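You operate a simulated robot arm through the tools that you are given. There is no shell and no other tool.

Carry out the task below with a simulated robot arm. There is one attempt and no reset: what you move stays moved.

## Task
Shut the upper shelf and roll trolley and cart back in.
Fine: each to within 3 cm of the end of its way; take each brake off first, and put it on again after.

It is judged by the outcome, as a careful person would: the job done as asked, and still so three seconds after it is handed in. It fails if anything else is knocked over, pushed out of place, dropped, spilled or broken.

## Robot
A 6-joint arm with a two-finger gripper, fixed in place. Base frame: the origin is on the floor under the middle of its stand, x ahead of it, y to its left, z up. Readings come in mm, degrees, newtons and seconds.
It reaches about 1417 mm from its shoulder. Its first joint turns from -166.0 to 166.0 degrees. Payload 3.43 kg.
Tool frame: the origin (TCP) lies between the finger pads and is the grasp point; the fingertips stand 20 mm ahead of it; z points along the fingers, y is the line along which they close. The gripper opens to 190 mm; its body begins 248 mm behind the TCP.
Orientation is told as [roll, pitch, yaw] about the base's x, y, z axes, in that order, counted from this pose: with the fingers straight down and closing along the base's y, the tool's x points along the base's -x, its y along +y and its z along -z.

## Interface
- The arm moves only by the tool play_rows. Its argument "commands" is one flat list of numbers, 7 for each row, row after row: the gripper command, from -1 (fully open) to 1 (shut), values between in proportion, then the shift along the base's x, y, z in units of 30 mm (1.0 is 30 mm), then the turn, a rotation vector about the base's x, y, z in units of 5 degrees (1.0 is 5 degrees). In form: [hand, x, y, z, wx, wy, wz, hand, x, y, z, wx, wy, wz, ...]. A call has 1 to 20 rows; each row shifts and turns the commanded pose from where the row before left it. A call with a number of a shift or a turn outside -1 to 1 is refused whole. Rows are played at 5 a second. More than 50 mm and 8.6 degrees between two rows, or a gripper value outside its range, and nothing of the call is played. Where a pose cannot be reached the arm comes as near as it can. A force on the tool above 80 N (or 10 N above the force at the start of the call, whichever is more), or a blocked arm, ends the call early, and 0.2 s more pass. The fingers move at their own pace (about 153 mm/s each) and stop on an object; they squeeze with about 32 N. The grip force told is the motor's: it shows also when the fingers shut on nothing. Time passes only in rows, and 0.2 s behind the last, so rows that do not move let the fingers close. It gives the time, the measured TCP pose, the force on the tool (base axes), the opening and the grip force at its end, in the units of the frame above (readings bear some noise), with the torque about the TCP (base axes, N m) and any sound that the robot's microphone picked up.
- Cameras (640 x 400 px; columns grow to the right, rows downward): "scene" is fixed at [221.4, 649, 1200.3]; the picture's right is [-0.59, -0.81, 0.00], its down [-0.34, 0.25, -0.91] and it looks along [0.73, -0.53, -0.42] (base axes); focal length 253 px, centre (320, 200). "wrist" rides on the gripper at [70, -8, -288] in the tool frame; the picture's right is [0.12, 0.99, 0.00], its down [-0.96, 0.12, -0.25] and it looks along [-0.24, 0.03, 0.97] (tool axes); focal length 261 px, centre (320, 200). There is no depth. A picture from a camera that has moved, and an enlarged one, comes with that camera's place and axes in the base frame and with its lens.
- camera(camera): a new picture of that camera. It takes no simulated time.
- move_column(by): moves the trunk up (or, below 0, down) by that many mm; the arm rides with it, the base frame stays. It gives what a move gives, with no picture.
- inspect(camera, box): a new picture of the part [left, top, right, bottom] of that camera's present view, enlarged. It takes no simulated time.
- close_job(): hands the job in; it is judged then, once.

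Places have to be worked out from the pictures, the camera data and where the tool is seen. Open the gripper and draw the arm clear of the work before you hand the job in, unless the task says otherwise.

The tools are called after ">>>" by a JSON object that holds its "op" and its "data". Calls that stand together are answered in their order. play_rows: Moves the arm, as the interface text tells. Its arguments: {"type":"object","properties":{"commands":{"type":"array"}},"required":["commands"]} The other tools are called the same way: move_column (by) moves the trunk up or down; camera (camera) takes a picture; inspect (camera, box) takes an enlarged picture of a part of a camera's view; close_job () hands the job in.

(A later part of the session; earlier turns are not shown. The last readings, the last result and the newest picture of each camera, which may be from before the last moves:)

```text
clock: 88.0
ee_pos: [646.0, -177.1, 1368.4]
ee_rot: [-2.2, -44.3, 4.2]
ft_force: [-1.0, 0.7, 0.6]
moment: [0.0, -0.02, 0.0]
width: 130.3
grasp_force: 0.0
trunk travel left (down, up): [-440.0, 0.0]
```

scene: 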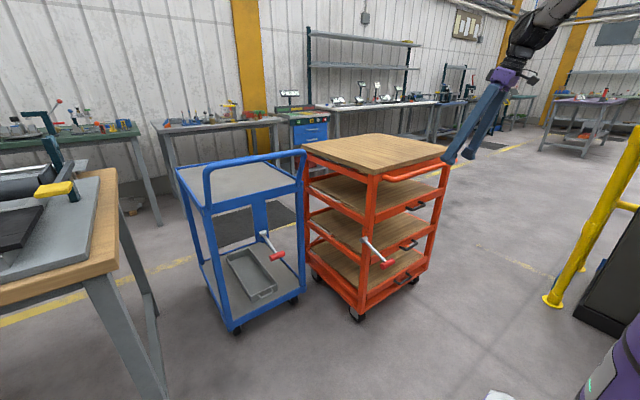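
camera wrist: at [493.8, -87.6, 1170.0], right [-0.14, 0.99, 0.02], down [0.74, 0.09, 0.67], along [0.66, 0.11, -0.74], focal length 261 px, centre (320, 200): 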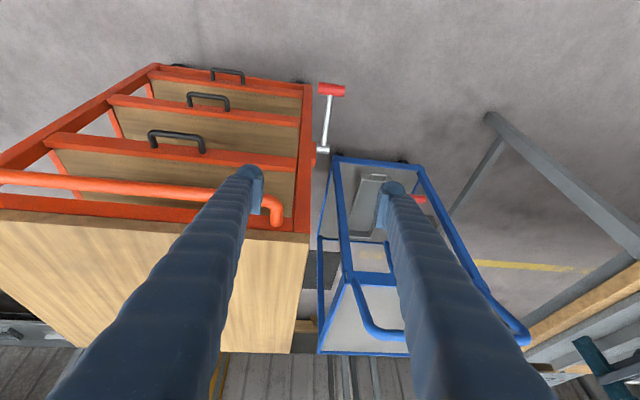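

Tilt is fine. I take out the leftover roll/yaw and descend in front of the orange cart.

>>> {"op": "play_rows", "data": {"commands": [-0.37, 0, 0, -0.5, 0.15, 0, -0.27, -0.37, 0, 0, -0.8, 0.16, 0, -0.26, -0.37, 0, 0, -0.9, 0, 0, 0, -0.37, 0, 0, -0.9, 0, 0, 0, -0.37, 0, 0, -0.9, 0, 0, 0, -0.37, 0, 0, -0.9, 0, 0, 0, -0.37, 0, 0, -0.9, 0, 0, 0, -0.37, 0, 0, -0.9, 0, 0, 0, -0.37, 0, 0, -0.9, 0, 0, 0, -0.37, 0, 0, -0.9, 0, 0, 0, -0.37, 0, 0, -0.9, 0, 0, 0, -0.37, 0, 0, -0.9, 0, 0, 0, -0.37, 0, 0, 0, 0, 0, 0]}}

>>> {"op": "camera", "data": {"camera": "scene"}}

```text
clock: 90.8
ee_pos: [667.6, -189.9, 1064.6]
ee_rot: [0.0, -44.5, -0.1]
ft_force: [0.1, 0.3, 0.4]
moment: [-0.01, -0.03, 0.0]
width: 130.4
grasp_force: 0.0
out of reach, approached as far as the arm can: row 4, 5, 6, 7
trunk travel left (down, up): [-440.0, 0.0]
```

```text
taken
```

scene: 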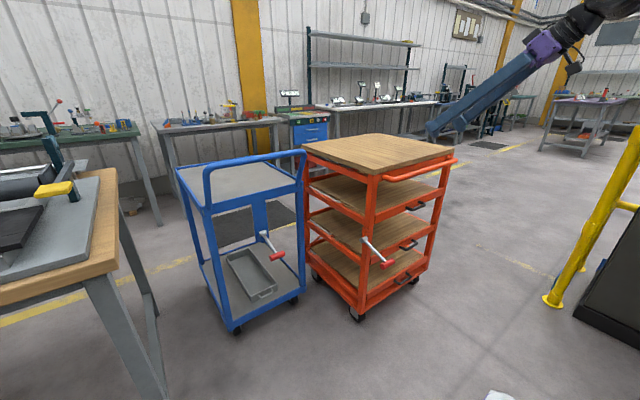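

It went through and continues freely now. I descend further to about z=800.

>>> {"op": "play_rows", "data": {"commands": [-0.37, -0.2, 0.2, -0.9, 0, 0, 0, -0.37, -0.2, 0.2, -0.9, 0, 0, 0, -0.37, -0.2, 0.2, -0.9, 0, 0, 0, -0.37, -0.1, 0.2, -0.9, 0, 0, 0, -0.37, 0, 0.2, -0.9, 0, 0, 0, -0.37, 0, 0.2, -0.9, 0, 0, 0, -0.37, 0, 0.2, -0.9, 0, 0, 0, -0.37, 0, 0.2, -0.9, 0, 0, 0, -0.37, 0, 0.2, -0.9, 0, 0, 0, -0.37, 0, 0, 0, 0, 0, 0]}}

>>> {"op": "camera", "data": {"camera": "wrist"}}

>>> {"op": "camera", "data": {"camera": "scene"}}

```text
clock: 93.0
ee_pos: [645.4, -134.6, 819.7]
ee_rot: [0.0, -44.4, 0.1]
ft_force: [1.0, 0.0, 0.6]
moment: [-0.04, 0.01, 0.04]
width: 130.3
grasp_force: 0.0
trunk travel left (down, up): [-440.0, 0.0]
```

```text
taken
camera wrist: at [391.8, -144.2, 975.6], right [-0.09, 0.99, -0.08], down [0.51, 0.12, 0.85], along [0.85, 0.03, -0.52], focal length 261 px, centre (320, 200)
```

wrist: 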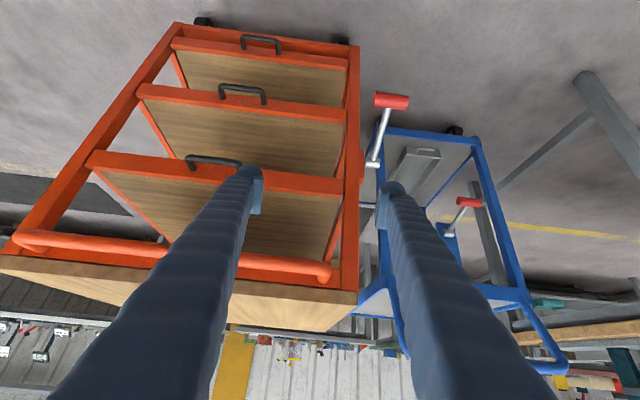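

```text
taken
```

scene: 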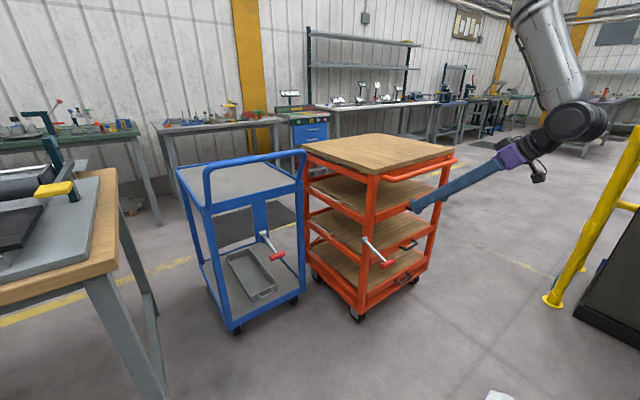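

The forearm now comes down steeply and the tool is free. I move across to y≈-22 and down to a pre-grasp point in front of the orange lever.

>>> {"op": "play_rows", "data": {"commands": [-0.37, -0.1, 0.94, -0.6, 0, 0, 0, -0.37, -0.1, 0.94, -0.7, 0, 0, 0, -0.37, -0.1, 0.94, -0.8, 0, 0, 0, -0.37, -0.1, 0.94, -0.8, 0, 0, 0, -0.37, -0.2, 0, -0.9, 0, 0, 0, -0.37, -0.2, 0, -0.9, 0, 0, 0, -0.37, 0, 0, -0.8, 0, 0, 0, -0.37, 0, 0, 0, 0, 0, 0]}}

>>> {"op": "camera", "data": {"camera": "wrist"}}

>>> {"op": "inspect", "data": {"camera": "scene", "box": [330, 150, 530, 290]}}

```text
clock: 94.8
ee_pos: [623.0, -21.8, 657.4]
ee_rot: [0.0, -44.4, 0.0]
ft_force: [-0.1, 0.2, 0.6]
moment: [-0.03, 0.01, 0.04]
width: 130.4
grasp_force: 0.1
trunk travel left (down, up): [-440.0, 0.0]
```

```text
taken
camera wrist: at [369.5, -30.6, 812.6], right [-0.09, 0.99, -0.08], down [0.51, 0.12, 0.85], along [0.85, 0.03, -0.52], focal length 261 px, centre (320, 200)
```

wrist: 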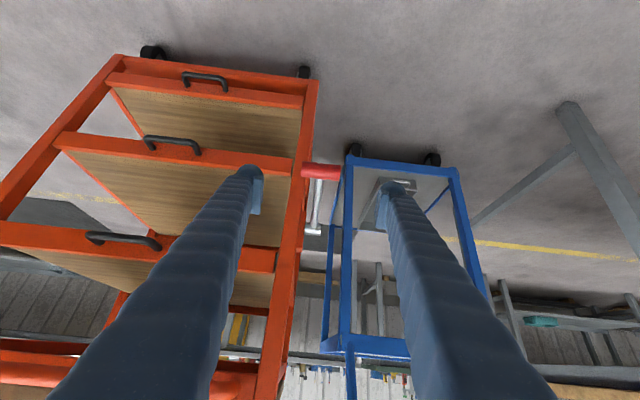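

```text
2.86 times, centred on (430, 220) of scene
camera zoom: at [221.4, 649.0, 1200.3], right [-0.59, -0.81, 0.0], down [-0.34, 0.25, -0.91], along [0.73, -0.53, -0.42], focal length 723 px, centre (6, 143)
```

zoom: 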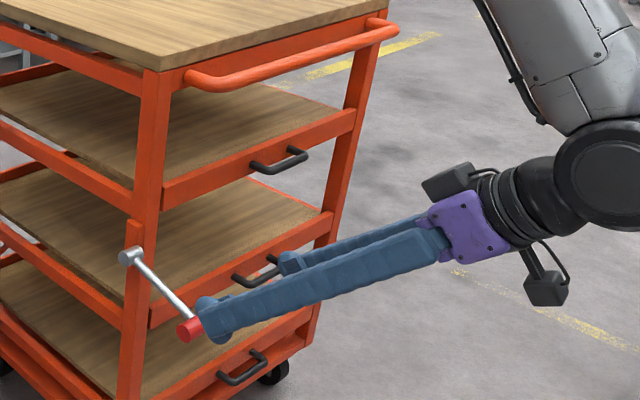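

T-bar judged at about (694,-22,564), centred between the fingers. I move onto it.

>>> {"op": "play_rows", "data": {"commands": [-0.37, 0.45, 0, -0.6, 0, 0, 0, -0.37, 0.45, 0, -0.6, 0, 0, 0, -0.37, 0.45, 0, -0.6, 0, 0, 0, -0.37, 0.45, 0, -0.6, 0, 0, 0, -0.37, 0.5, 0, -0.6, 0, 0, 0, -0.37, 0, 0, 0, 0, 0, 0]}}

>>> {"op": "camera", "data": {"camera": "wrist"}}

>>> {"op": "inspect", "data": {"camera": "scene", "box": [330, 180, 490, 300]}}

```text
clock: 96.2
ee_pos: [692.4, -21.1, 567.1]
ee_rot: [0.0, -44.4, 0.0]
ft_force: [0.4, -0.3, 0.1]
moment: [0.0, -0.05, -0.01]
width: 130.1
grasp_force: 0.0
trunk travel left (down, up): [-440.0, 0.0]
```

```text
taken
camera wrist: at [438.7, -30.1, 722.5], right [-0.09, 0.99, -0.08], down [0.51, 0.12, 0.85], along [0.85, 0.03, -0.52], focal length 261 px, centre (320, 200)
```

wrist: 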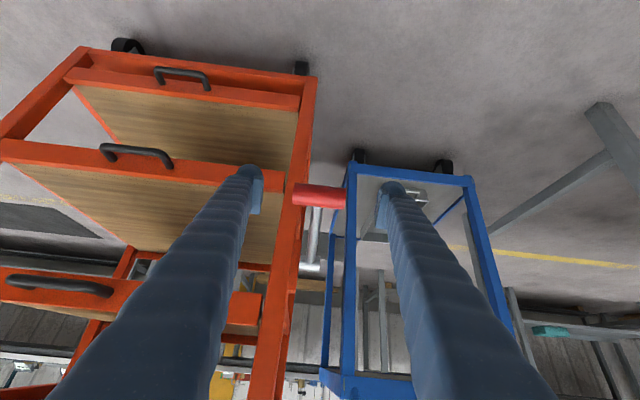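

```text
3.33 times, centred on (410, 240) of scene
camera zoom: at [221.4, 649.0, 1200.3], right [-0.59, -0.81, 0.0], down [-0.34, 0.25, -0.91], along [0.73, -0.53, -0.42], focal length 844 px, centre (20, 67)
```

zoom: 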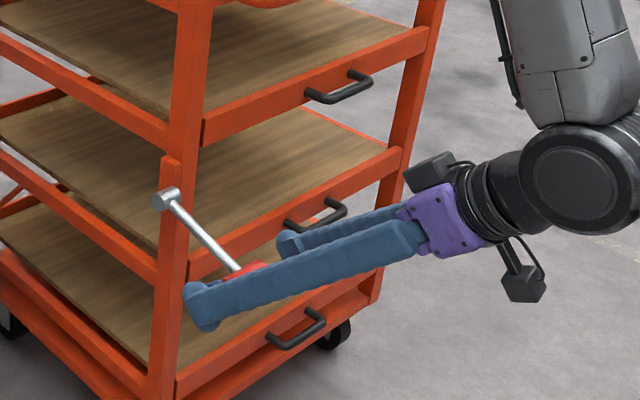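

T-bar is right at the TCP. I close on its ends.

>>> {"op": "play_rows", "data": {"commands": [0, 0, 0, 0, 0, 0, 0, 1, 0, 0, 0, 0, 0, 0, 1, 0, 0, 0, 0, 0, 0, 1, 0, 0, 0, 0, 0, 0]}}

```text
clock: 97.2
ee_pos: [691.7, -22.3, 566.2]
ee_rot: [0.1, -44.4, 0.0]
ft_force: [-0.1, -11.0, -0.7]
moment: [-0.18, 0.04, -0.11]
width: 58.9
grasp_force: 44.7
trunk travel left (down, up): [-440.0, 0.0]
```

Held. I lift the lever along its arc, in the same way as on the blue trolley, to release the brake.

>>> {"op": "play_rows", "data": {"commands": [1, -0.117, -0.03, 0.463, 0, 0, 0, 1, -0.067, 0, 0.47, 0, 0, 0, 1, -0.017, 0, 0.48, 0, 0, 0, 1, 0.033, 0, 0.477, 0, 0, 0, 1, 0, 0, 0, 0, 0, 0]}}

>>> {"op": "play_rows", "data": {"commands": [1, 0.083, 0, 0.47, 0, 0, 0, 1, 0.133, 0, 0.46, 0, 0, 0, 1, 0.05, 0, 0.2, 0, 0, 0, 1, 0, 0, 0, 0, 0, 0]}}

>>> {"op": "camera", "data": {"camera": "wrist"}}

>>> {"op": "inspect", "data": {"camera": "scene", "box": [330, 170, 490, 290]}}

```text
clock: 98.4
ee_pos: [685.0, -22.6, 622.8]
ee_rot: [0.0, -44.3, -0.1]
ft_force: [0.3, -8.5, -9.0]
moment: [-0.09, 1.05, -0.06]
width: 58.8
grasp_force: 44.8
trunk travel left (down, up): [-440.0, 0.0]
```

```text
clock: 99.4
ee_pos: [693.2, -21.6, 657.3]
ee_rot: [0.0, -44.5, 0.1]
ft_force: [1.0, 0.8, -8.1]
moment: [0.17, 1.23, 0.07]
width: 58.7
grasp_force: 44.9
trunk travel left (down, up): [-440.0, 0.0]
```

```text
taken
camera wrist: at [441.1, -31.3, 813.1], right [-0.09, 0.99, -0.08], down [0.51, 0.12, 0.85], along [0.85, 0.03, -0.52], focal length 261 px, centre (320, 200)
```

wrist: 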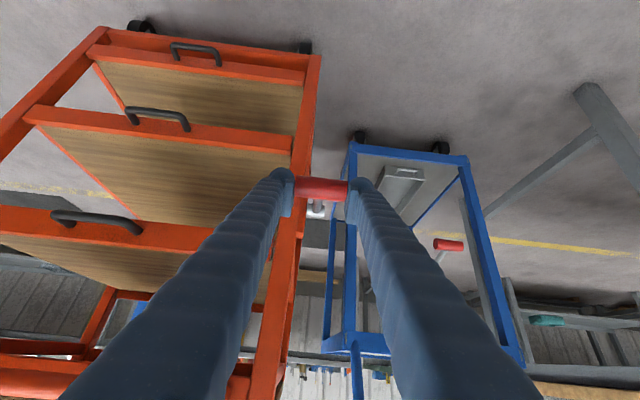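

```text
3.33 times, centred on (410, 230) of scene
camera zoom: at [221.4, 649.0, 1200.3], right [-0.59, -0.81, 0.0], down [-0.34, 0.25, -0.91], along [0.73, -0.53, -0.42], focal length 844 px, centre (20, 100)
```

zoom: 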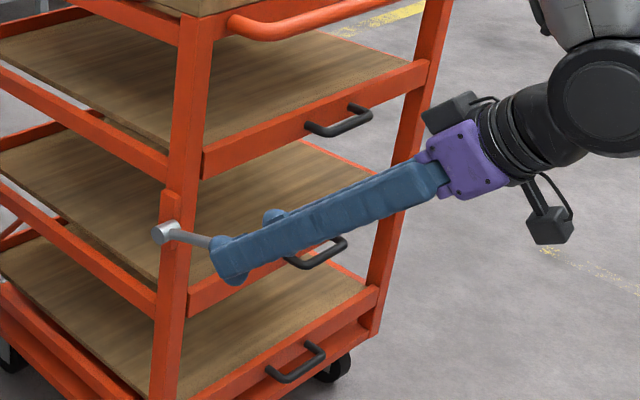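

The lever follows. I continue a bit further up until the stop shows in the force.

>>> {"op": "play_rows", "data": {"commands": [1, 0.1, 0, 0.25, 0, 0, 0, 1, 0.1, 0, 0.22, 0, 0, 0, 1, 0, 0, 0, 0, 0, 0]}}

>>> {"op": "camera", "data": {"camera": "wrist"}}

```text
clock: 100.2
ee_pos: [700.2, -23.2, 669.3]
ee_rot: [0.0, -44.3, -0.1]
ft_force: [-2.7, -1.8, -35.2]
moment: [0.01, 0.12, 0.02]
width: 59.0
grasp_force: 45.2
trunk travel left (down, up): [-440.0, 0.0]
```

```text
taken
camera wrist: at [447.1, -31.0, 825.8], right [-0.09, 0.99, -0.08], down [0.52, 0.12, 0.85], along [0.85, 0.03, -0.52], focal length 261 px, centre (320, 200)
```

wrist: 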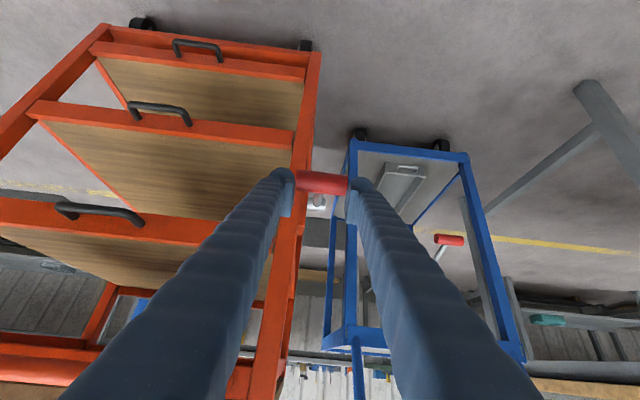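

The lever is at its upper stop (35 N, pads starting to slip). I let go, retract along the tool axis and go over to the orange push bar with the fingers wide open.

>>> {"op": "play_rows", "data": {"commands": [1, -0.1, 0, -0.25, 0, 0, 0, 0, 0, 0, 0, 0, 0, 0, -0.37, 0, 0, 0, 0, 0, 0, -0.37, -0.6, 0, 0.62, 0, 0, 0, -0.37, -0.6, 0, 0.62, 0, 0, 0, -0.37, -0.6, 0, 0.62, 0, 0, 0, -0.37, -0.6, 0, 0.62, 0, 0, 0, -0.37, 0, 0, 0, 0, 0, 0]}}

>>> {"op": "camera", "data": {"camera": "wrist"}}

>>> {"op": "camera", "data": {"camera": "scene"}}

```text
clock: 102.0
ee_pos: [624.9, -22.0, 737.5]
ee_rot: [-0.1, -44.4, 0.0]
ft_force: [0.1, 0.2, -0.4]
moment: [0.0, 0.0, 0.03]
width: 130.2
grasp_force: 0.0
trunk travel left (down, up): [-440.0, 0.0]
```

```text
taken
camera wrist: at [371.8, -32.1, 893.9], right [-0.09, 0.99, -0.08], down [0.51, 0.12, 0.85], along [0.85, 0.03, -0.52], focal length 261 px, centre (320, 200)
```

wrist: 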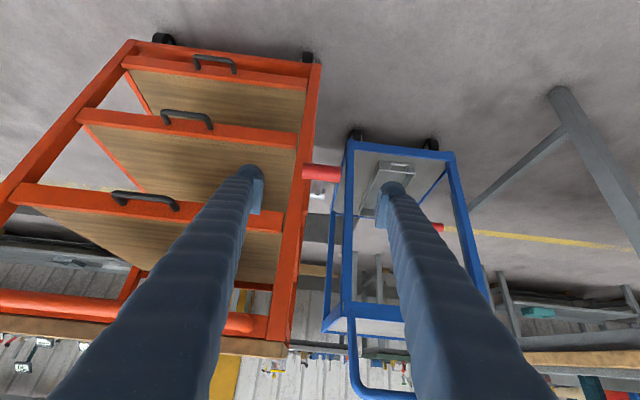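

```text
taken
```

scene: 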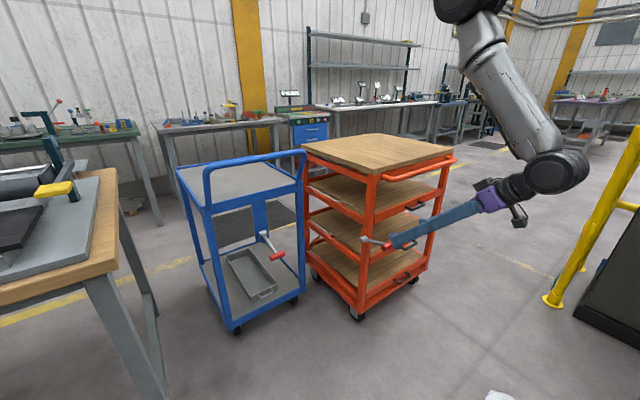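

The orange lever stays up. Now I go to the middle of the push bar.

>>> {"op": "play_rows", "data": {"commands": [-1, 0, -0.95, 0.4, 0, 0, 0, -1, 0, -0.95, 0.4, 0, 0, 0, -1, 0, -0.95, 0.4, 0, 0, 0, -1, 0, -0.95, 0.4, 0, 0, 0, -1, 0, -0.95, 0.4, 0, 0, 0, -1, 0, -0.95, 0.4, 0, 0, 0, -1, 0, -0.95, 0.4, 0, 0, 0, -1, 0, -0.95, 0.4, 0, 0, 0, -1, 0.1, -0.95, 0.2, 0, 0, 0, -1, 0.1, -0.95, 0, 0, 0, 0, -1, 0.1, -0.95, 0, 0, 0, 0, -1, 0, 0, 0, 0, 0, 0]}}

>>> {"op": "camera", "data": {"camera": "wrist"}}

>>> {"op": "inspect", "data": {"camera": "scene", "box": [340, 120, 540, 240]}}

```text
clock: 104.6
ee_pos: [632.9, -335.3, 839.4]
ee_rot: [0.1, -44.4, 0.1]
ft_force: [-0.9, -0.7, 0.0]
moment: [0.02, 0.01, 0.01]
width: 189.8
grasp_force: 0.0
trunk travel left (down, up): [-440.0, 0.0]
```

```text
taken
camera wrist: at [381.0, -344.1, 994.5], right [-0.09, 0.99, -0.08], down [0.51, 0.12, 0.85], along [0.85, 0.03, -0.52], focal length 261 px, centre (320, 200)
```

wrist: 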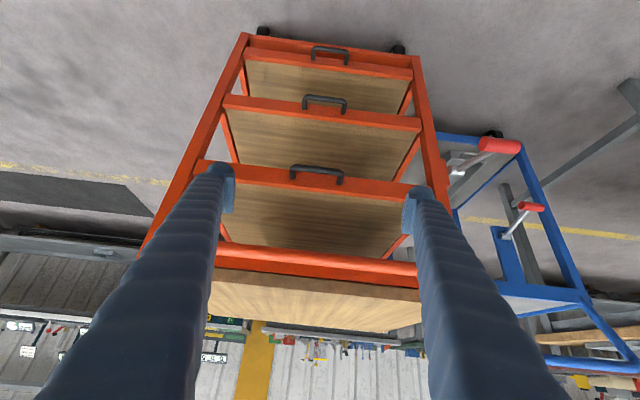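

```text
3.20 times, centred on (440, 180) of scene
camera zoom: at [221.4, 649.0, 1200.3], right [-0.59, -0.81, 0.0], down [-0.34, 0.25, -0.91], along [0.73, -0.53, -0.42], focal length 810 px, centre (-64, 264)
```

zoom: 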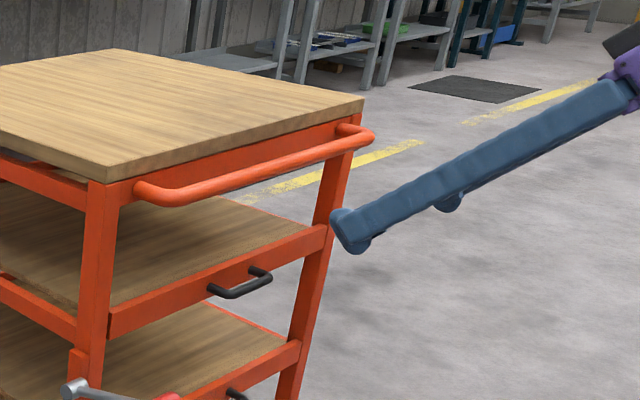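

The bar is judged at about x≈772, z≈860. I lower the tips slightly and push gently until the cart starts to roll.

>>> {"op": "play_rows", "data": {"commands": [-1, 0.9, 0, -0.15, 0, 0, 0, -1, 0.9, 0, -0.15, 0, 0, 0, -1, 0.8, 0, 0, 0, 0, 0, -1, 0.3, 0, 0, 0, 0, 0, -1, 0.3, 0, 0, 0, 0, 0, -1, 0.3, 0, 0, 0, 0, 0, -1, 0.3, 0, 0, 0, 0, 0, -1, 0.3, 0, 0, 0, 0, 0, -1, 0.3, 0, 0, 0, 0, 0, -1, 0, 0, 0, 0, 0, 0]}}

>>> {"op": "camera", "data": {"camera": "wrist"}}

>>> {"op": "camera", "data": {"camera": "scene"}}

```text
clock: 106.8
ee_pos: [766.0, -333.9, 830.1]
ee_rot: [0.0, -44.4, 0.0]
ft_force: [0.5, -0.7, 0.0]
moment: [0.01, 0.0, 0.02]
width: 190.1
grasp_force: 0.1
trunk travel left (down, up): [-440.0, 0.0]
```

```text
taken
camera wrist: at [512.7, -343.9, 986.6], right [-0.09, 0.99, -0.08], down [0.51, 0.12, 0.85], along [0.85, 0.03, -0.52], focal length 261 px, centre (320, 200)
```

wrist: 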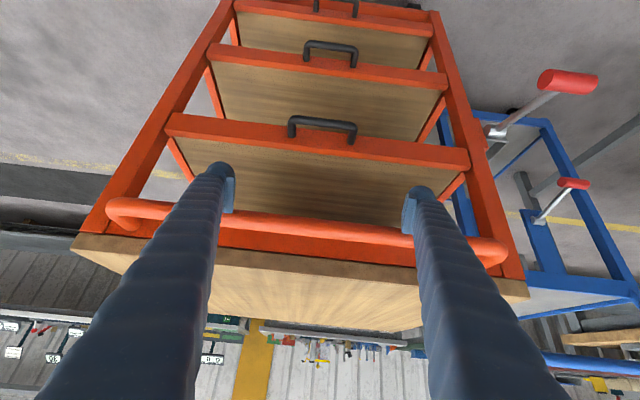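

```text
taken
```

scene: 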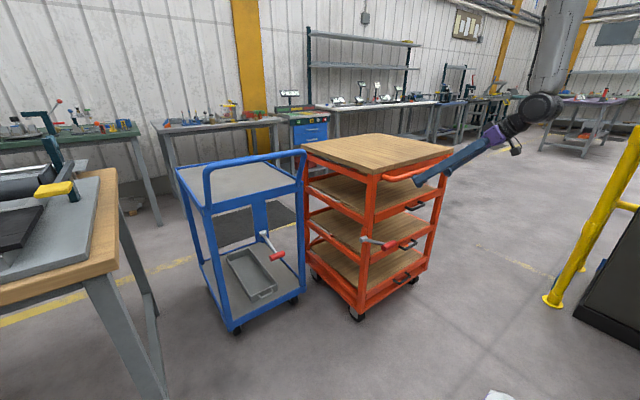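

No force yet; the contact seems to be just about to happen. I push on in small steps and watch.

>>> {"op": "play_rows", "data": {"commands": [-1, 0.25, 0, 0, 0, 0, 0, -1, 0.25, 0, 0, 0, 0, 0, -1, 0.25, 0, 0, 0, 0, 0, -1, 0.25, 0, 0, 0, 0, 0]}}

>>> {"op": "inspect", "data": {"camera": "scene", "box": [340, 120, 540, 240]}}

>>> {"op": "camera", "data": {"camera": "wrist"}}

```text
clock: 107.8
ee_pos: [798.6, -336.4, 832.7]
ee_rot: [0.0, -44.6, 0.2]
ft_force: [0.3, 0.1, 0.4]
moment: [0.0, 0.01, -0.02]
width: 189.9
grasp_force: 0.1
trunk travel left (down, up): [-440.0, 0.0]
```

```text
3.20 times, centred on (440, 180) of scene
camera zoom: at [221.4, 649.0, 1200.3], right [-0.59, -0.81, 0.0], down [-0.34, 0.25, -0.91], along [0.73, -0.53, -0.42], focal length 810 px, centre (-64, 264)
```

zoom: 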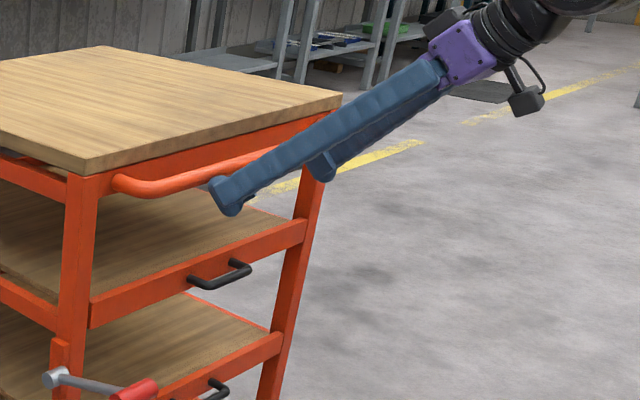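

```text
taken
camera wrist: at [545.1, -344.3, 987.0], right [-0.09, 0.99, -0.08], down [0.51, 0.12, 0.85], along [0.85, 0.03, -0.52], focal length 261 px, centre (320, 200)
```

wrist: 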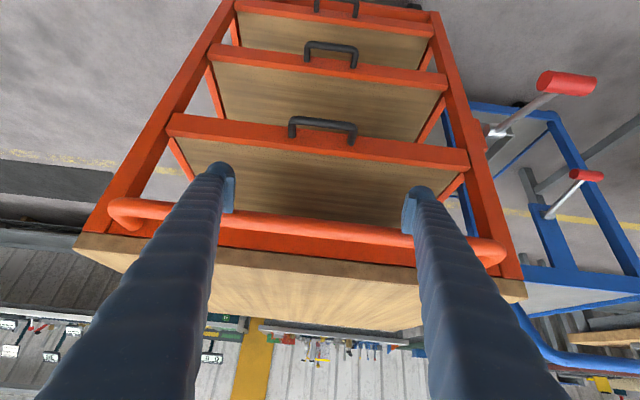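

The cart rolls in with the fingers against the bar. I keep pushing evenly.

>>> {"op": "play_rows", "data": {"commands": [-1, 0.33, 0, 0, 0, 0, 0, -1, 0.33, 0, 0, 0, 0, 0, -1, 0.33, 0, 0, 0, 0, 0, -1, 0.33, 0, 0, 0, 0, 0, -1, 0.33, 0, 0, 0, 0, 0, -1, 0.33, 0, 0, 0, 0, 0, -1, 0.33, 0, 0, 0, 0, 0, -1, 0.33, 0, 0, 0, 0, 0, -1, 0.33, 0, 0, 0, 0, 0, -1, 0.33, 0, 0, 0, 0, 0]}}

>>> {"op": "camera", "data": {"camera": "wrist"}}

>>> {"op": "camera", "data": {"camera": "scene"}}

```text
clock: 110.0
ee_pos: [897.5, -338.4, 833.6]
ee_rot: [-0.1, -44.6, 0.1]
ft_force: [0.5, -0.1, 0.1]
moment: [0.02, 0.07, -0.03]
width: 190.1
grasp_force: 0.0
trunk travel left (down, up): [-440.0, 0.0]
```

```text
taken
camera wrist: at [643.7, -346.3, 987.5], right [-0.09, 0.99, -0.08], down [0.51, 0.12, 0.85], along [0.86, 0.03, -0.52], focal length 261 px, centre (320, 200)
```

wrist: 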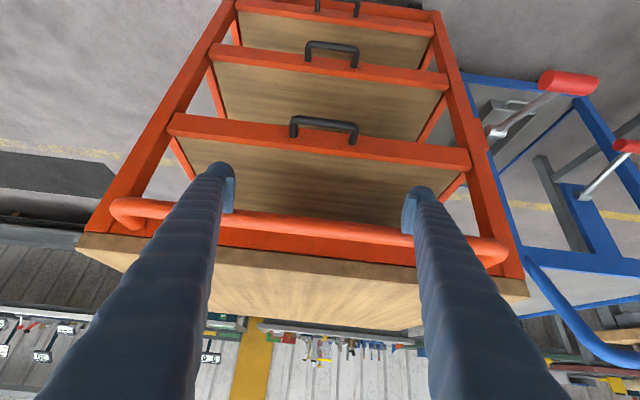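

```text
taken
```

scene: 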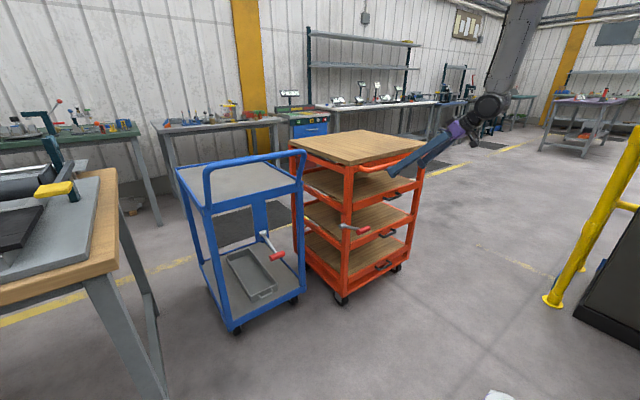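

Rolling straight, the blue trolley undisturbed. I go on pushing.

>>> {"op": "play_rows", "data": {"commands": [-1, 0.33, 0, 0, 0, 0, 0, -1, 0.33, 0, 0, 0, 0, 0, -1, 0.33, 0, 0, 0, 0, 0, -1, 0.33, 0, 0, 0, 0, 0, -1, 0.33, 0, 0, 0, 0, 0, -1, 0.33, 0, 0, 0, 0, 0, -1, 0.33, 0, 0, 0, 0, 0, -1, 0.33, 0, 0, 0, 0, 0, -1, 0.33, 0, 0, 0, 0, 0, -1, 0.33, 0, 0, 0, 0, 0]}}

>>> {"op": "camera", "data": {"camera": "wrist"}}

>>> {"op": "camera", "data": {"camera": "scene"}}

```text
clock: 112.2
ee_pos: [996.9, -333.6, 831.2]
ee_rot: [-0.1, -44.6, 0.2]
ft_force: [0.2, -1.1, 0.8]
moment: [0.01, 0.04, -0.01]
width: 189.9
grasp_force: 0.0
trunk travel left (down, up): [-440.0, 0.0]
```

```text
taken
camera wrist: at [742.6, -344.3, 986.8], right [-0.09, 0.99, -0.08], down [0.51, 0.12, 0.85], along [0.85, 0.03, -0.52], focal length 261 px, centre (320, 200)
```

wrist: 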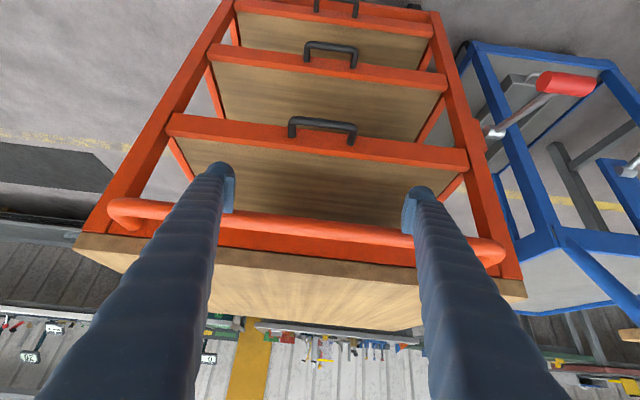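

```text
taken
```

scene: 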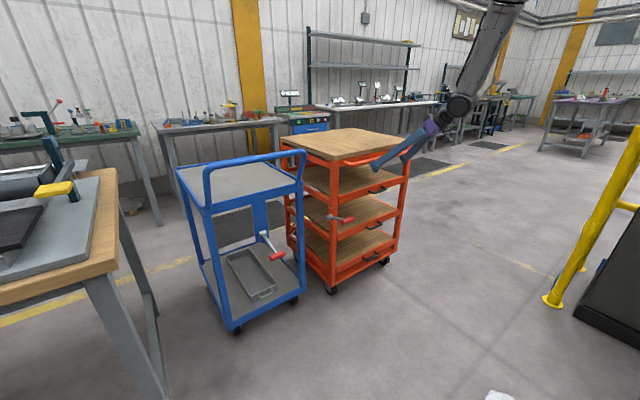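

About 230 mm so far. I continue until the stop shows up.

>>> {"op": "play_rows", "data": {"commands": [-1, 0.33, 0, 0, 0, 0, 0, -1, 0.33, 0, 0, 0, 0, 0, -1, 0.33, 0, 0, 0, 0, 0, -1, 0.33, 0, 0, 0, 0, 0, -1, 0.33, 0, 0, 0, 0, 0, -1, 0.33, 0, 0, 0, 0, 0, -1, 0.33, 0, 0, 0, 0, 0, -1, 0.33, 0, 0, 0, 0, 0, -1, 0.33, 0, 0, 0, 0, 0, -1, 0.33, 0, 0, 0, 0, 0]}}

>>> {"op": "camera", "data": {"camera": "wrist"}}

>>> {"op": "camera", "data": {"camera": "scene"}}

```text
clock: 113.5
ee_pos: [1038.1, -333.8, 815.8]
ee_rot: [0.1, -43.0, 0.0]
ft_force: [1.3, 0.5, -0.6]
moment: [0.0, -0.06, -0.05]
width: 190.0
grasp_force: 0.0
trunk travel left (down, up): [-440.0, 0.0]
stopped in row 6: the force on the tool passed its limit at 92 N (the readings are from after the stop); the commanded pose is now the measured one
```

```text
taken
camera wrist: at [788.9, -343.1, 978.0], right [-0.09, 0.99, -0.08], down [0.53, 0.11, 0.84], along [0.84, 0.03, -0.54], focal length 261 px, centre (320, 200)
```

wrist: 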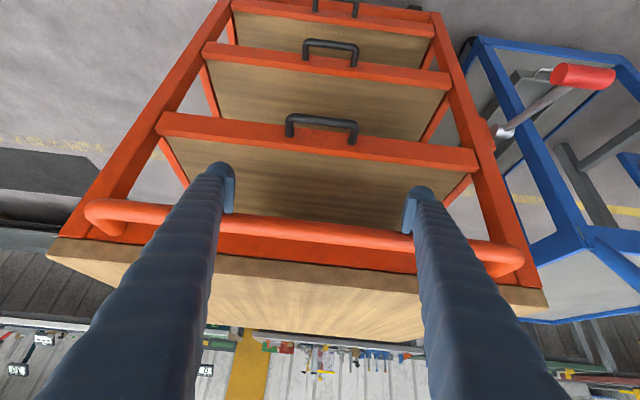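

```text
taken
```

scene: 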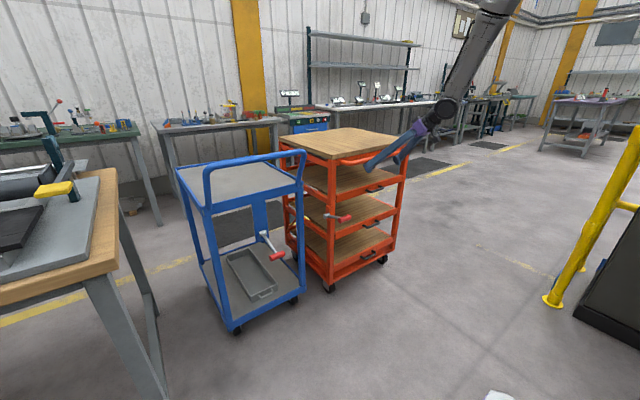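

The push stopped at 92 N, with the fingers pressed downward along the bar. To make sure this is the real end of the way, I back off, raise the tips to bar height and press again slowly.

>>> {"op": "play_rows", "data": {"commands": [-1, -0.8, 0, 0, 0, 0, 0, -1, -0.6, 0, 0.6, 0, -0.3, 0, -1, 0, 0, 0.6, 0, 0, 0, -1, 0, 0, 0, 0, 0, 0]}}

>>> {"op": "camera", "data": {"camera": "wrist"}}

>>> {"op": "inspect", "data": {"camera": "scene", "box": [270, 110, 470, 310]}}

```text
clock: 114.5
ee_pos: [992.5, -334.5, 855.1]
ee_rot: [0.1, -44.7, -0.1]
ft_force: [-0.1, 0.1, 0.4]
moment: [-0.01, 0.02, 0.0]
width: 190.0
grasp_force: 0.0
trunk travel left (down, up): [-440.0, 0.0]
```

```text
taken
camera wrist: at [739.1, -343.5, 1009.2], right [-0.08, 0.99, -0.08], down [0.51, 0.11, 0.85], along [0.86, 0.03, -0.52], focal length 261 px, centre (320, 200)
```

wrist: 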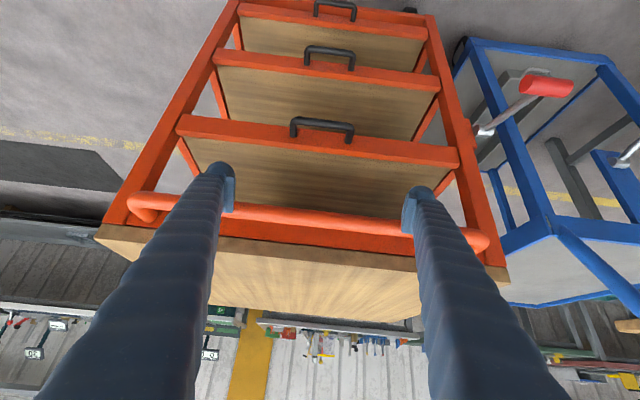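

```text
2.00 times, centred on (370, 210) of scene
camera zoom: at [221.4, 649.0, 1200.3], right [-0.59, -0.81, 0.0], down [-0.34, 0.25, -0.91], along [0.73, -0.53, -0.42], focal length 506 px, centre (220, 180)
```

zoom: 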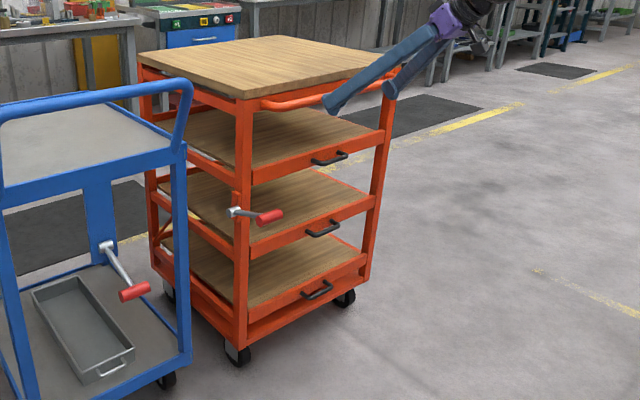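

Now at bar height and just off it. I press forward slowly to find where it resists.

>>> {"op": "play_rows", "data": {"commands": [-1, 0.25, 0, 0, 0, 0, 0, -1, 0.25, 0, 0, 0, 0, 0, -1, 0.25, 0, 0, 0, 0, 0, -1, 0, 0, 0, 0, 0, 0]}}

>>> {"op": "camera", "data": {"camera": "wrist"}}

>>> {"op": "inspect", "data": {"camera": "scene", "box": [270, 110, 470, 310]}}

```text
clock: 115.5
ee_pos: [1013.7, -334.1, 856.1]
ee_rot: [0.0, -44.5, -0.1]
ft_force: [-20.1, 1.7, 4.5]
moment: [-1.04, -0.21, 0.37]
width: 190.0
grasp_force: 0.0
trunk travel left (down, up): [-440.0, 0.0]
```

```text
taken
camera wrist: at [760.3, -343.2, 1010.0], right [-0.08, 0.99, -0.08], down [0.51, 0.11, 0.85], along [0.86, 0.03, -0.52], focal length 261 px, centre (320, 200)
```

wrist: 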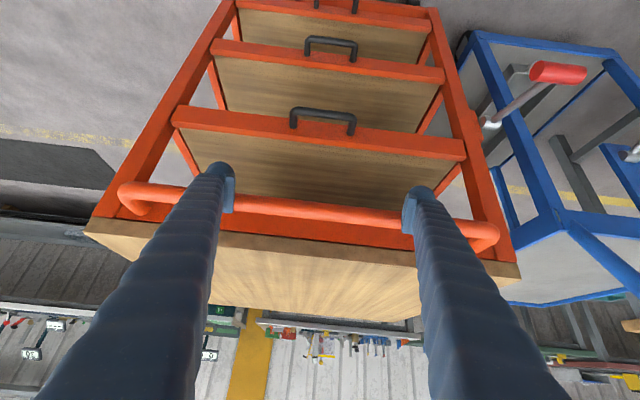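

```text
2.00 times, centred on (370, 210) of scene
camera zoom: at [221.4, 649.0, 1200.3], right [-0.59, -0.81, 0.0], down [-0.34, 0.25, -0.91], along [0.73, -0.53, -0.42], focal length 506 px, centre (220, 180)
```

zoom: 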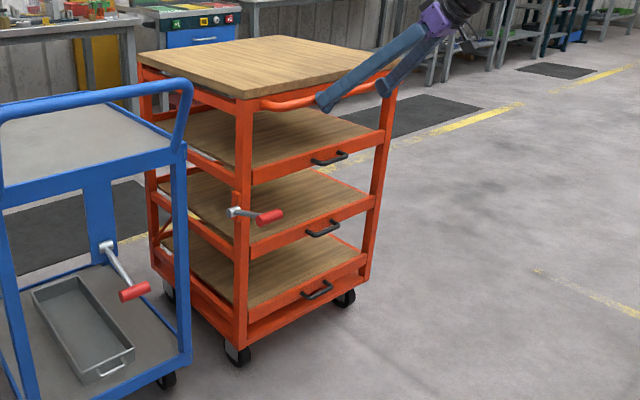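

20 N and no motion of the cart. I press a little more to be sure it is the stop and not friction.

>>> {"op": "play_rows", "data": {"commands": [-1, 0.2, 0, 0, 0, 0, 0, -1, 0.2, 0, 0, 0, 0, 0, -1, 0, 0, 0, 0, 0, 0]}}

>>> {"op": "inspect", "data": {"camera": "scene", "box": [270, 110, 470, 310]}}

```text
clock: 116.1
ee_pos: [1014.2, -333.8, 855.0]
ee_rot: [0.0, -44.2, -0.1]
ft_force: [-44.8, 9.4, 36.6]
moment: [1.01, -0.91, 0.59]
width: 190.1
grasp_force: 0.1
trunk travel left (down, up): [-440.0, 0.0]
stopped in row 2: the force on the tool passed its limit at 88 N (the readings are from after the stop); the commanded pose is now the measured one
```

```text
2.00 times, centred on (370, 210) of scene
camera zoom: at [221.4, 649.0, 1200.3], right [-0.59, -0.81, 0.0], down [-0.34, 0.25, -0.91], along [0.73, -0.53, -0.42], focal length 506 px, centre (220, 180)
```

zoom: 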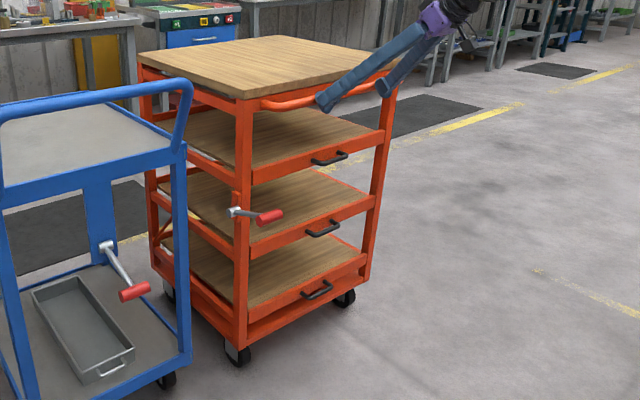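

Blocked at 88 N without any motion: the cart is at the end of its way, with the shelf still shut. I back off and go over to its lever, now at about (945,-22,655).

>>> {"op": "play_rows", "data": {"commands": [-1, -0.5, 0, 0, 0, 0, 0, -1, -0.9, 0, 0, 0, 0, 0, -1, -0.9, 0, 0, 0, 0, 0, -1, -0.9, 0, 0, 0, 0, 0, -1, -0.9, 0, 0, 0, 0, 0, -0.37, -0.7, 0.9, -0.2, 0, 0, 0, -0.37, 0, 0.95, -0.4, 0, 0, 0, -0.37, 0, 0.95, -0.4, 0, 0, 0, -0.37, 0, 0.95, -0.4, 0, 0, 0, -0.37, 0, 0.95, -0.4, 0, 0, 0, -0.37, 0, 0.95, -0.4, 0, 0, 0, -0.37, 0, 0.95, -0.4, 0, 0, 0, -0.37, 0, 0.95, -0.4, 0, 0, 0, -0.37, 0, 0.95, -0.4, 0, 0, 0, -0.37, 0, 0.95, -0.4, 0, 0, 0, -0.37, 0, 0.95, -0.2, 0, 0, 0, -0.37, 0, 0, 0, 0, 0, 0]}}

>>> {"op": "camera", "data": {"camera": "wrist"}}

>>> {"op": "camera", "data": {"camera": "scene"}}

```text
clock: 119.7
ee_pos: [875.5, -23.0, 730.0]
ee_rot: [0.0, -43.9, 0.0]
ft_force: [0.3, 1.0, 0.6]
moment: [-0.04, -0.01, -0.02]
width: 130.0
grasp_force: 0.1
trunk travel left (down, up): [-440.0, 0.0]
```

```text
taken
camera wrist: at [624.1, -31.2, 886.7], right [-0.08, 0.99, -0.08], down [0.52, 0.11, 0.85], along [0.85, 0.03, -0.53], focal length 261 px, centre (320, 200)
```

wrist: 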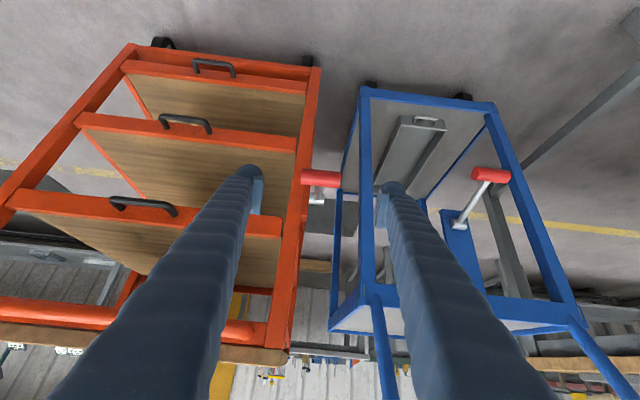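

```text
taken
```

scene: 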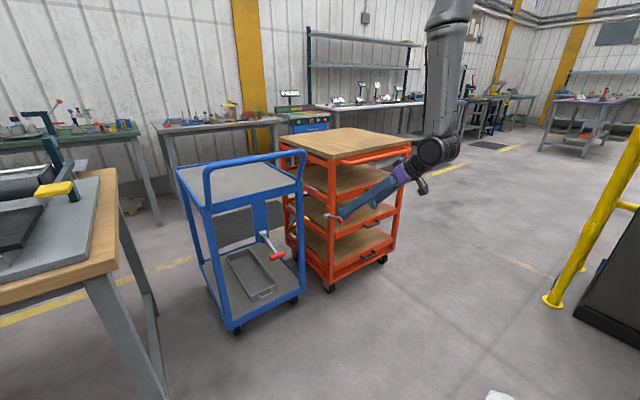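

T-bar now judged at about (943,-23,650). I move onto it along the tool axis.

>>> {"op": "play_rows", "data": {"commands": [-0.37, 0.55, 0, -0.66, 0, 0, 0, -0.37, 0.55, 0, -0.66, 0, 0, 0, -0.37, 0.55, 0, -0.66, 0, 0, 0, -0.37, 0.6, 0, -0.68, 0, 0, 0, -0.37, 0, 0, 0, 0, 0, 0]}}

>>> {"op": "camera", "data": {"camera": "wrist"}}

>>> {"op": "inspect", "data": {"camera": "scene", "box": [280, 150, 440, 270]}}

```text
clock: 120.9
ee_pos: [942.2, -21.2, 649.8]
ee_rot: [0.1, -44.0, -0.1]
ft_force: [0.4, 0.4, 0.5]
moment: [0.03, 0.0, 0.01]
width: 130.3
grasp_force: 0.0
trunk travel left (down, up): [-440.0, 0.0]
```

```text
taken
camera wrist: at [690.2, -30.4, 806.6], right [-0.08, 0.99, -0.08], down [0.52, 0.11, 0.85], along [0.85, 0.03, -0.53], focal length 261 px, centre (320, 200)
```

wrist: 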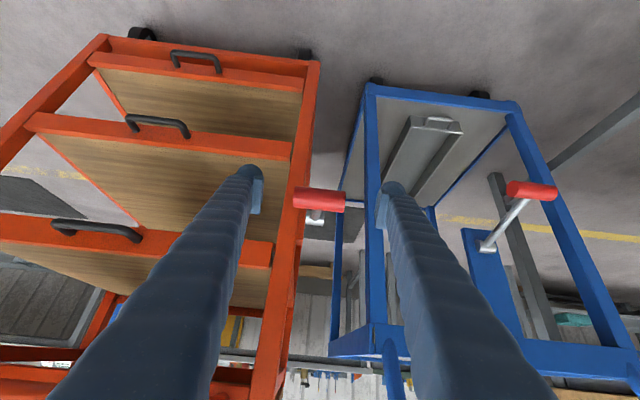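

```text
3.33 times, centred on (360, 210) of scene
camera zoom: at [221.4, 649.0, 1200.3], right [-0.59, -0.81, 0.0], down [-0.34, 0.25, -0.91], along [0.73, -0.53, -0.42], focal length 844 px, centre (187, 167)
```

zoom: 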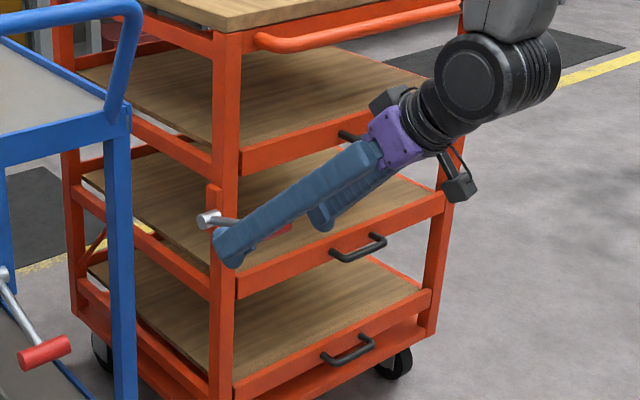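

Centred. I close on the T-bar's ends.

>>> {"op": "play_rows", "data": {"commands": [0, 0, -0.05, 0, 0, 0, 0, 1, 0, 0, 0, 0, 0, 0, 1, 0, 0, 0, 0, 0, 0, 1, 0, 0, 0, 0, 0, 0]}}

>>> {"op": "play_rows", "data": {"commands": [1, -0.133, 0, -0.45, 0, 0, 0, 1, -0.077, 0, -0.473, 0, 0, 0, 1, -0.023, 0, -0.477, 0, 0, 0, 1, 0.023, 0, -0.477, 0, 0, 0, 1, 0.077, 0, -0.473, 0, 0, 0, 1, 0, 0, 0, 0, 0, 0]}}

>>> {"op": "camera", "data": {"camera": "wrist"}}

>>> {"op": "inspect", "data": {"camera": "scene", "box": [280, 150, 440, 270]}}

```text
clock: 121.9
ee_pos: [942.3, -22.4, 648.8]
ee_rot: [0.1, -43.9, 0.0]
ft_force: [-0.7, 11.4, 0.8]
moment: [0.09, -0.1, 0.22]
width: 59.1
grasp_force: 45.1
trunk travel left (down, up): [-440.0, 0.0]
```

```text
clock: 123.3
ee_pos: [938.0, -23.3, 579.2]
ee_rot: [0.1, -43.9, 0.0]
ft_force: [1.9, 23.0, 3.7]
moment: [0.04, -0.71, 0.19]
width: 58.9
grasp_force: 45.1
trunk travel left (down, up): [-440.0, 0.0]
```

```text
taken
camera wrist: at [686.1, -31.2, 736.6], right [-0.09, 0.99, -0.08], down [0.52, 0.12, 0.85], along [0.85, 0.03, -0.53], focal length 261 px, centre (320, 200)
```

wrist: 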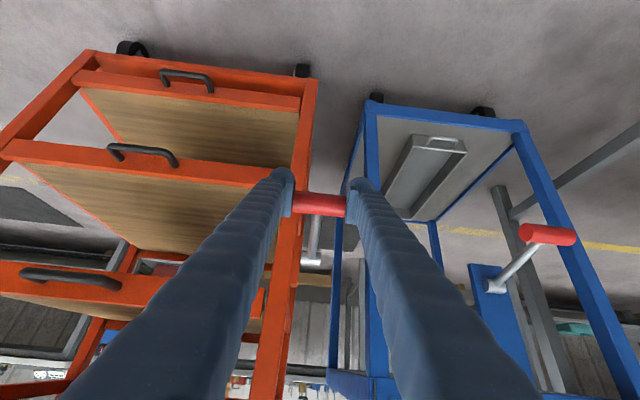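

```text
3.33 times, centred on (360, 210) of scene
camera zoom: at [221.4, 649.0, 1200.3], right [-0.59, -0.81, 0.0], down [-0.34, 0.25, -0.91], along [0.73, -0.53, -0.42], focal length 844 px, centre (187, 167)
```

zoom: 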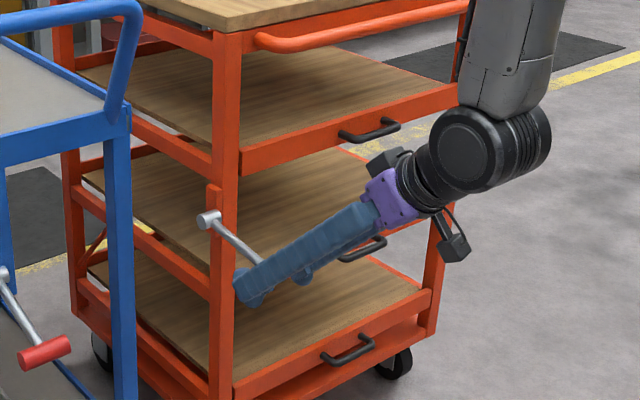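

The lever follows. I continue down to its lower stop, easing the side load.

>>> {"op": "play_rows", "data": {"commands": [1, 0.1, 0.06, -0.4, 0, 0, 0, 1, 0.1, 0, -0.3, 0, 0, 0, 1, 0, 0, 0, 0, 0, 0]}}

>>> {"op": "play_rows", "data": {"commands": [1, 0.08, 0, -0.2, 0, 0, 0, 1, 0.08, 0, -0.15, 0, 0, 0, 1, 0, 0, 0, 0, 0, 0]}}

>>> {"op": "camera", "data": {"camera": "wrist"}}

```text
clock: 124.1
ee_pos: [942.3, -21.0, 558.4]
ee_rot: [0.0, -44.0, -0.2]
ft_force: [-3.8, 8.2, 6.8]
moment: [-0.04, -1.22, -0.01]
width: 58.8
grasp_force: 45.2
trunk travel left (down, up): [-440.0, 0.0]
```

```text
clock: 124.9
ee_pos: [948.5, -21.9, 550.0]
ee_rot: [0.1, -44.1, -0.1]
ft_force: [-19.2, 13.2, 29.9]
moment: [0.08, -0.17, 0.1]
width: 58.8
grasp_force: 44.8
trunk travel left (down, up): [-440.0, 0.0]
```

```text
taken
camera wrist: at [695.7, -30.9, 707.1], right [-0.08, 0.99, -0.08], down [0.52, 0.11, 0.85], along [0.85, 0.03, -0.52], focal length 261 px, centre (320, 200)
```

wrist: 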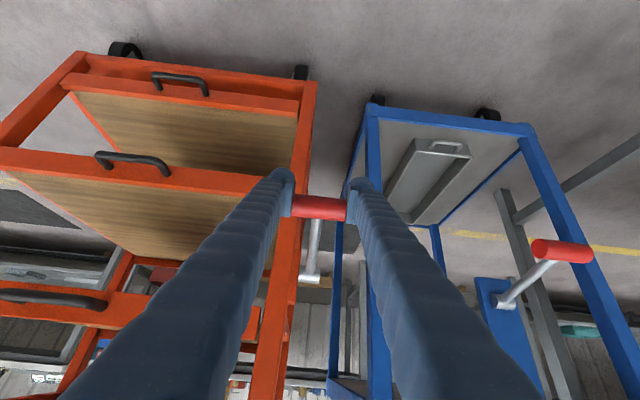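

The lower stop is met (30 N, with the T-bar starting to slip in the pads): the orange brake is on again. I relax, open and retract along the tool axis.

>>> {"op": "play_rows", "data": {"commands": [1, -0.1, 0, 0.15, 0, 0, 0, 0, 0, 0, 0, 0, 0, 0, -0.37, 0, 0, 0, 0, 0, 0, -0.37, -0.6, 0, 0.62, 0, 0, 0, -0.37, -0.7, 0, 0.7, 0, 0, 0, -0.37, -0.7, 0, 0.7, 0, 0, 0, -0.37, -0.7, 0, 0.7, 0, 0, 0, -0.37, -0.7, 0, 0.7, 0, 0, 0, -0.37, -0.7, 0, 0.7, 0, 0, 0, -0.37, 0, 0, 0, 0, 0, 0]}}

>>> {"op": "camera", "data": {"camera": "wrist"}}

>>> {"op": "camera", "data": {"camera": "scene"}}

>>> {"op": "inspect", "data": {"camera": "scene", "box": [170, 130, 430, 340]}}

```text
clock: 127.1
ee_pos: [823.0, -22.9, 673.7]
ee_rot: [0.1, -44.0, -0.1]
ft_force: [0.3, -0.1, -0.2]
moment: [-0.02, 0.0, -0.01]
width: 130.2
grasp_force: 0.1
trunk travel left (down, up): [-440.0, 0.0]
```

```text
taken
camera wrist: at [572.4, -31.9, 832.2], right [-0.08, 0.99, -0.08], down [0.52, 0.11, 0.85], along [0.85, 0.03, -0.53], focal length 261 px, centre (320, 200)
```

wrist: 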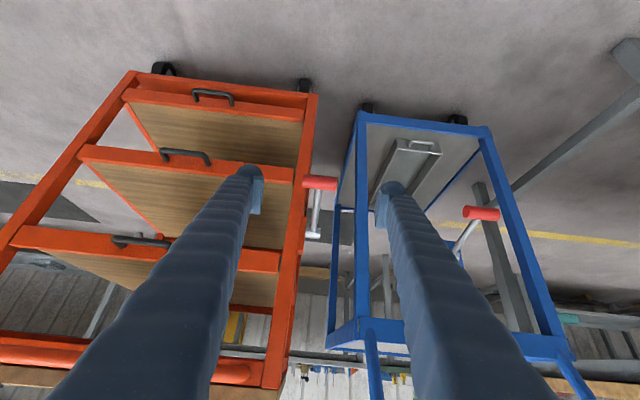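

```text
taken
```

scene: 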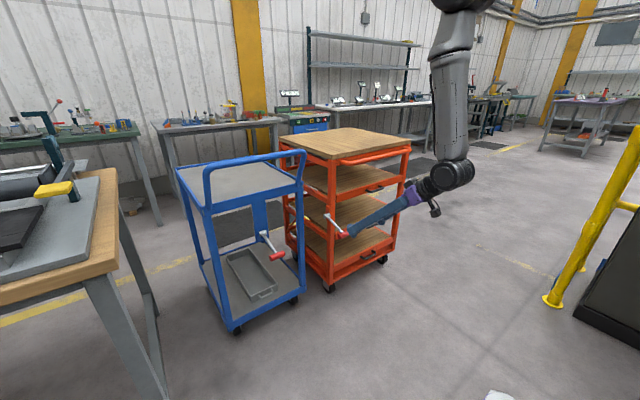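

```text
1.90 times, centred on (300, 235) of scene
camera zoom: at [221.4, 649.0, 1200.3], right [-0.59, -0.81, 0.0], down [-0.34, 0.25, -0.91], along [0.73, -0.53, -0.42], focal length 482 px, centre (358, 133)
```

zoom: 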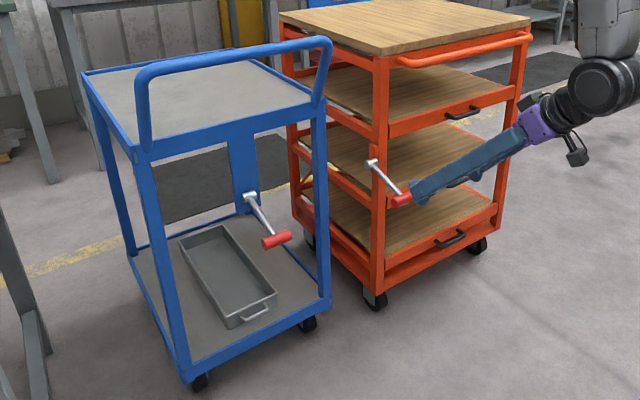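

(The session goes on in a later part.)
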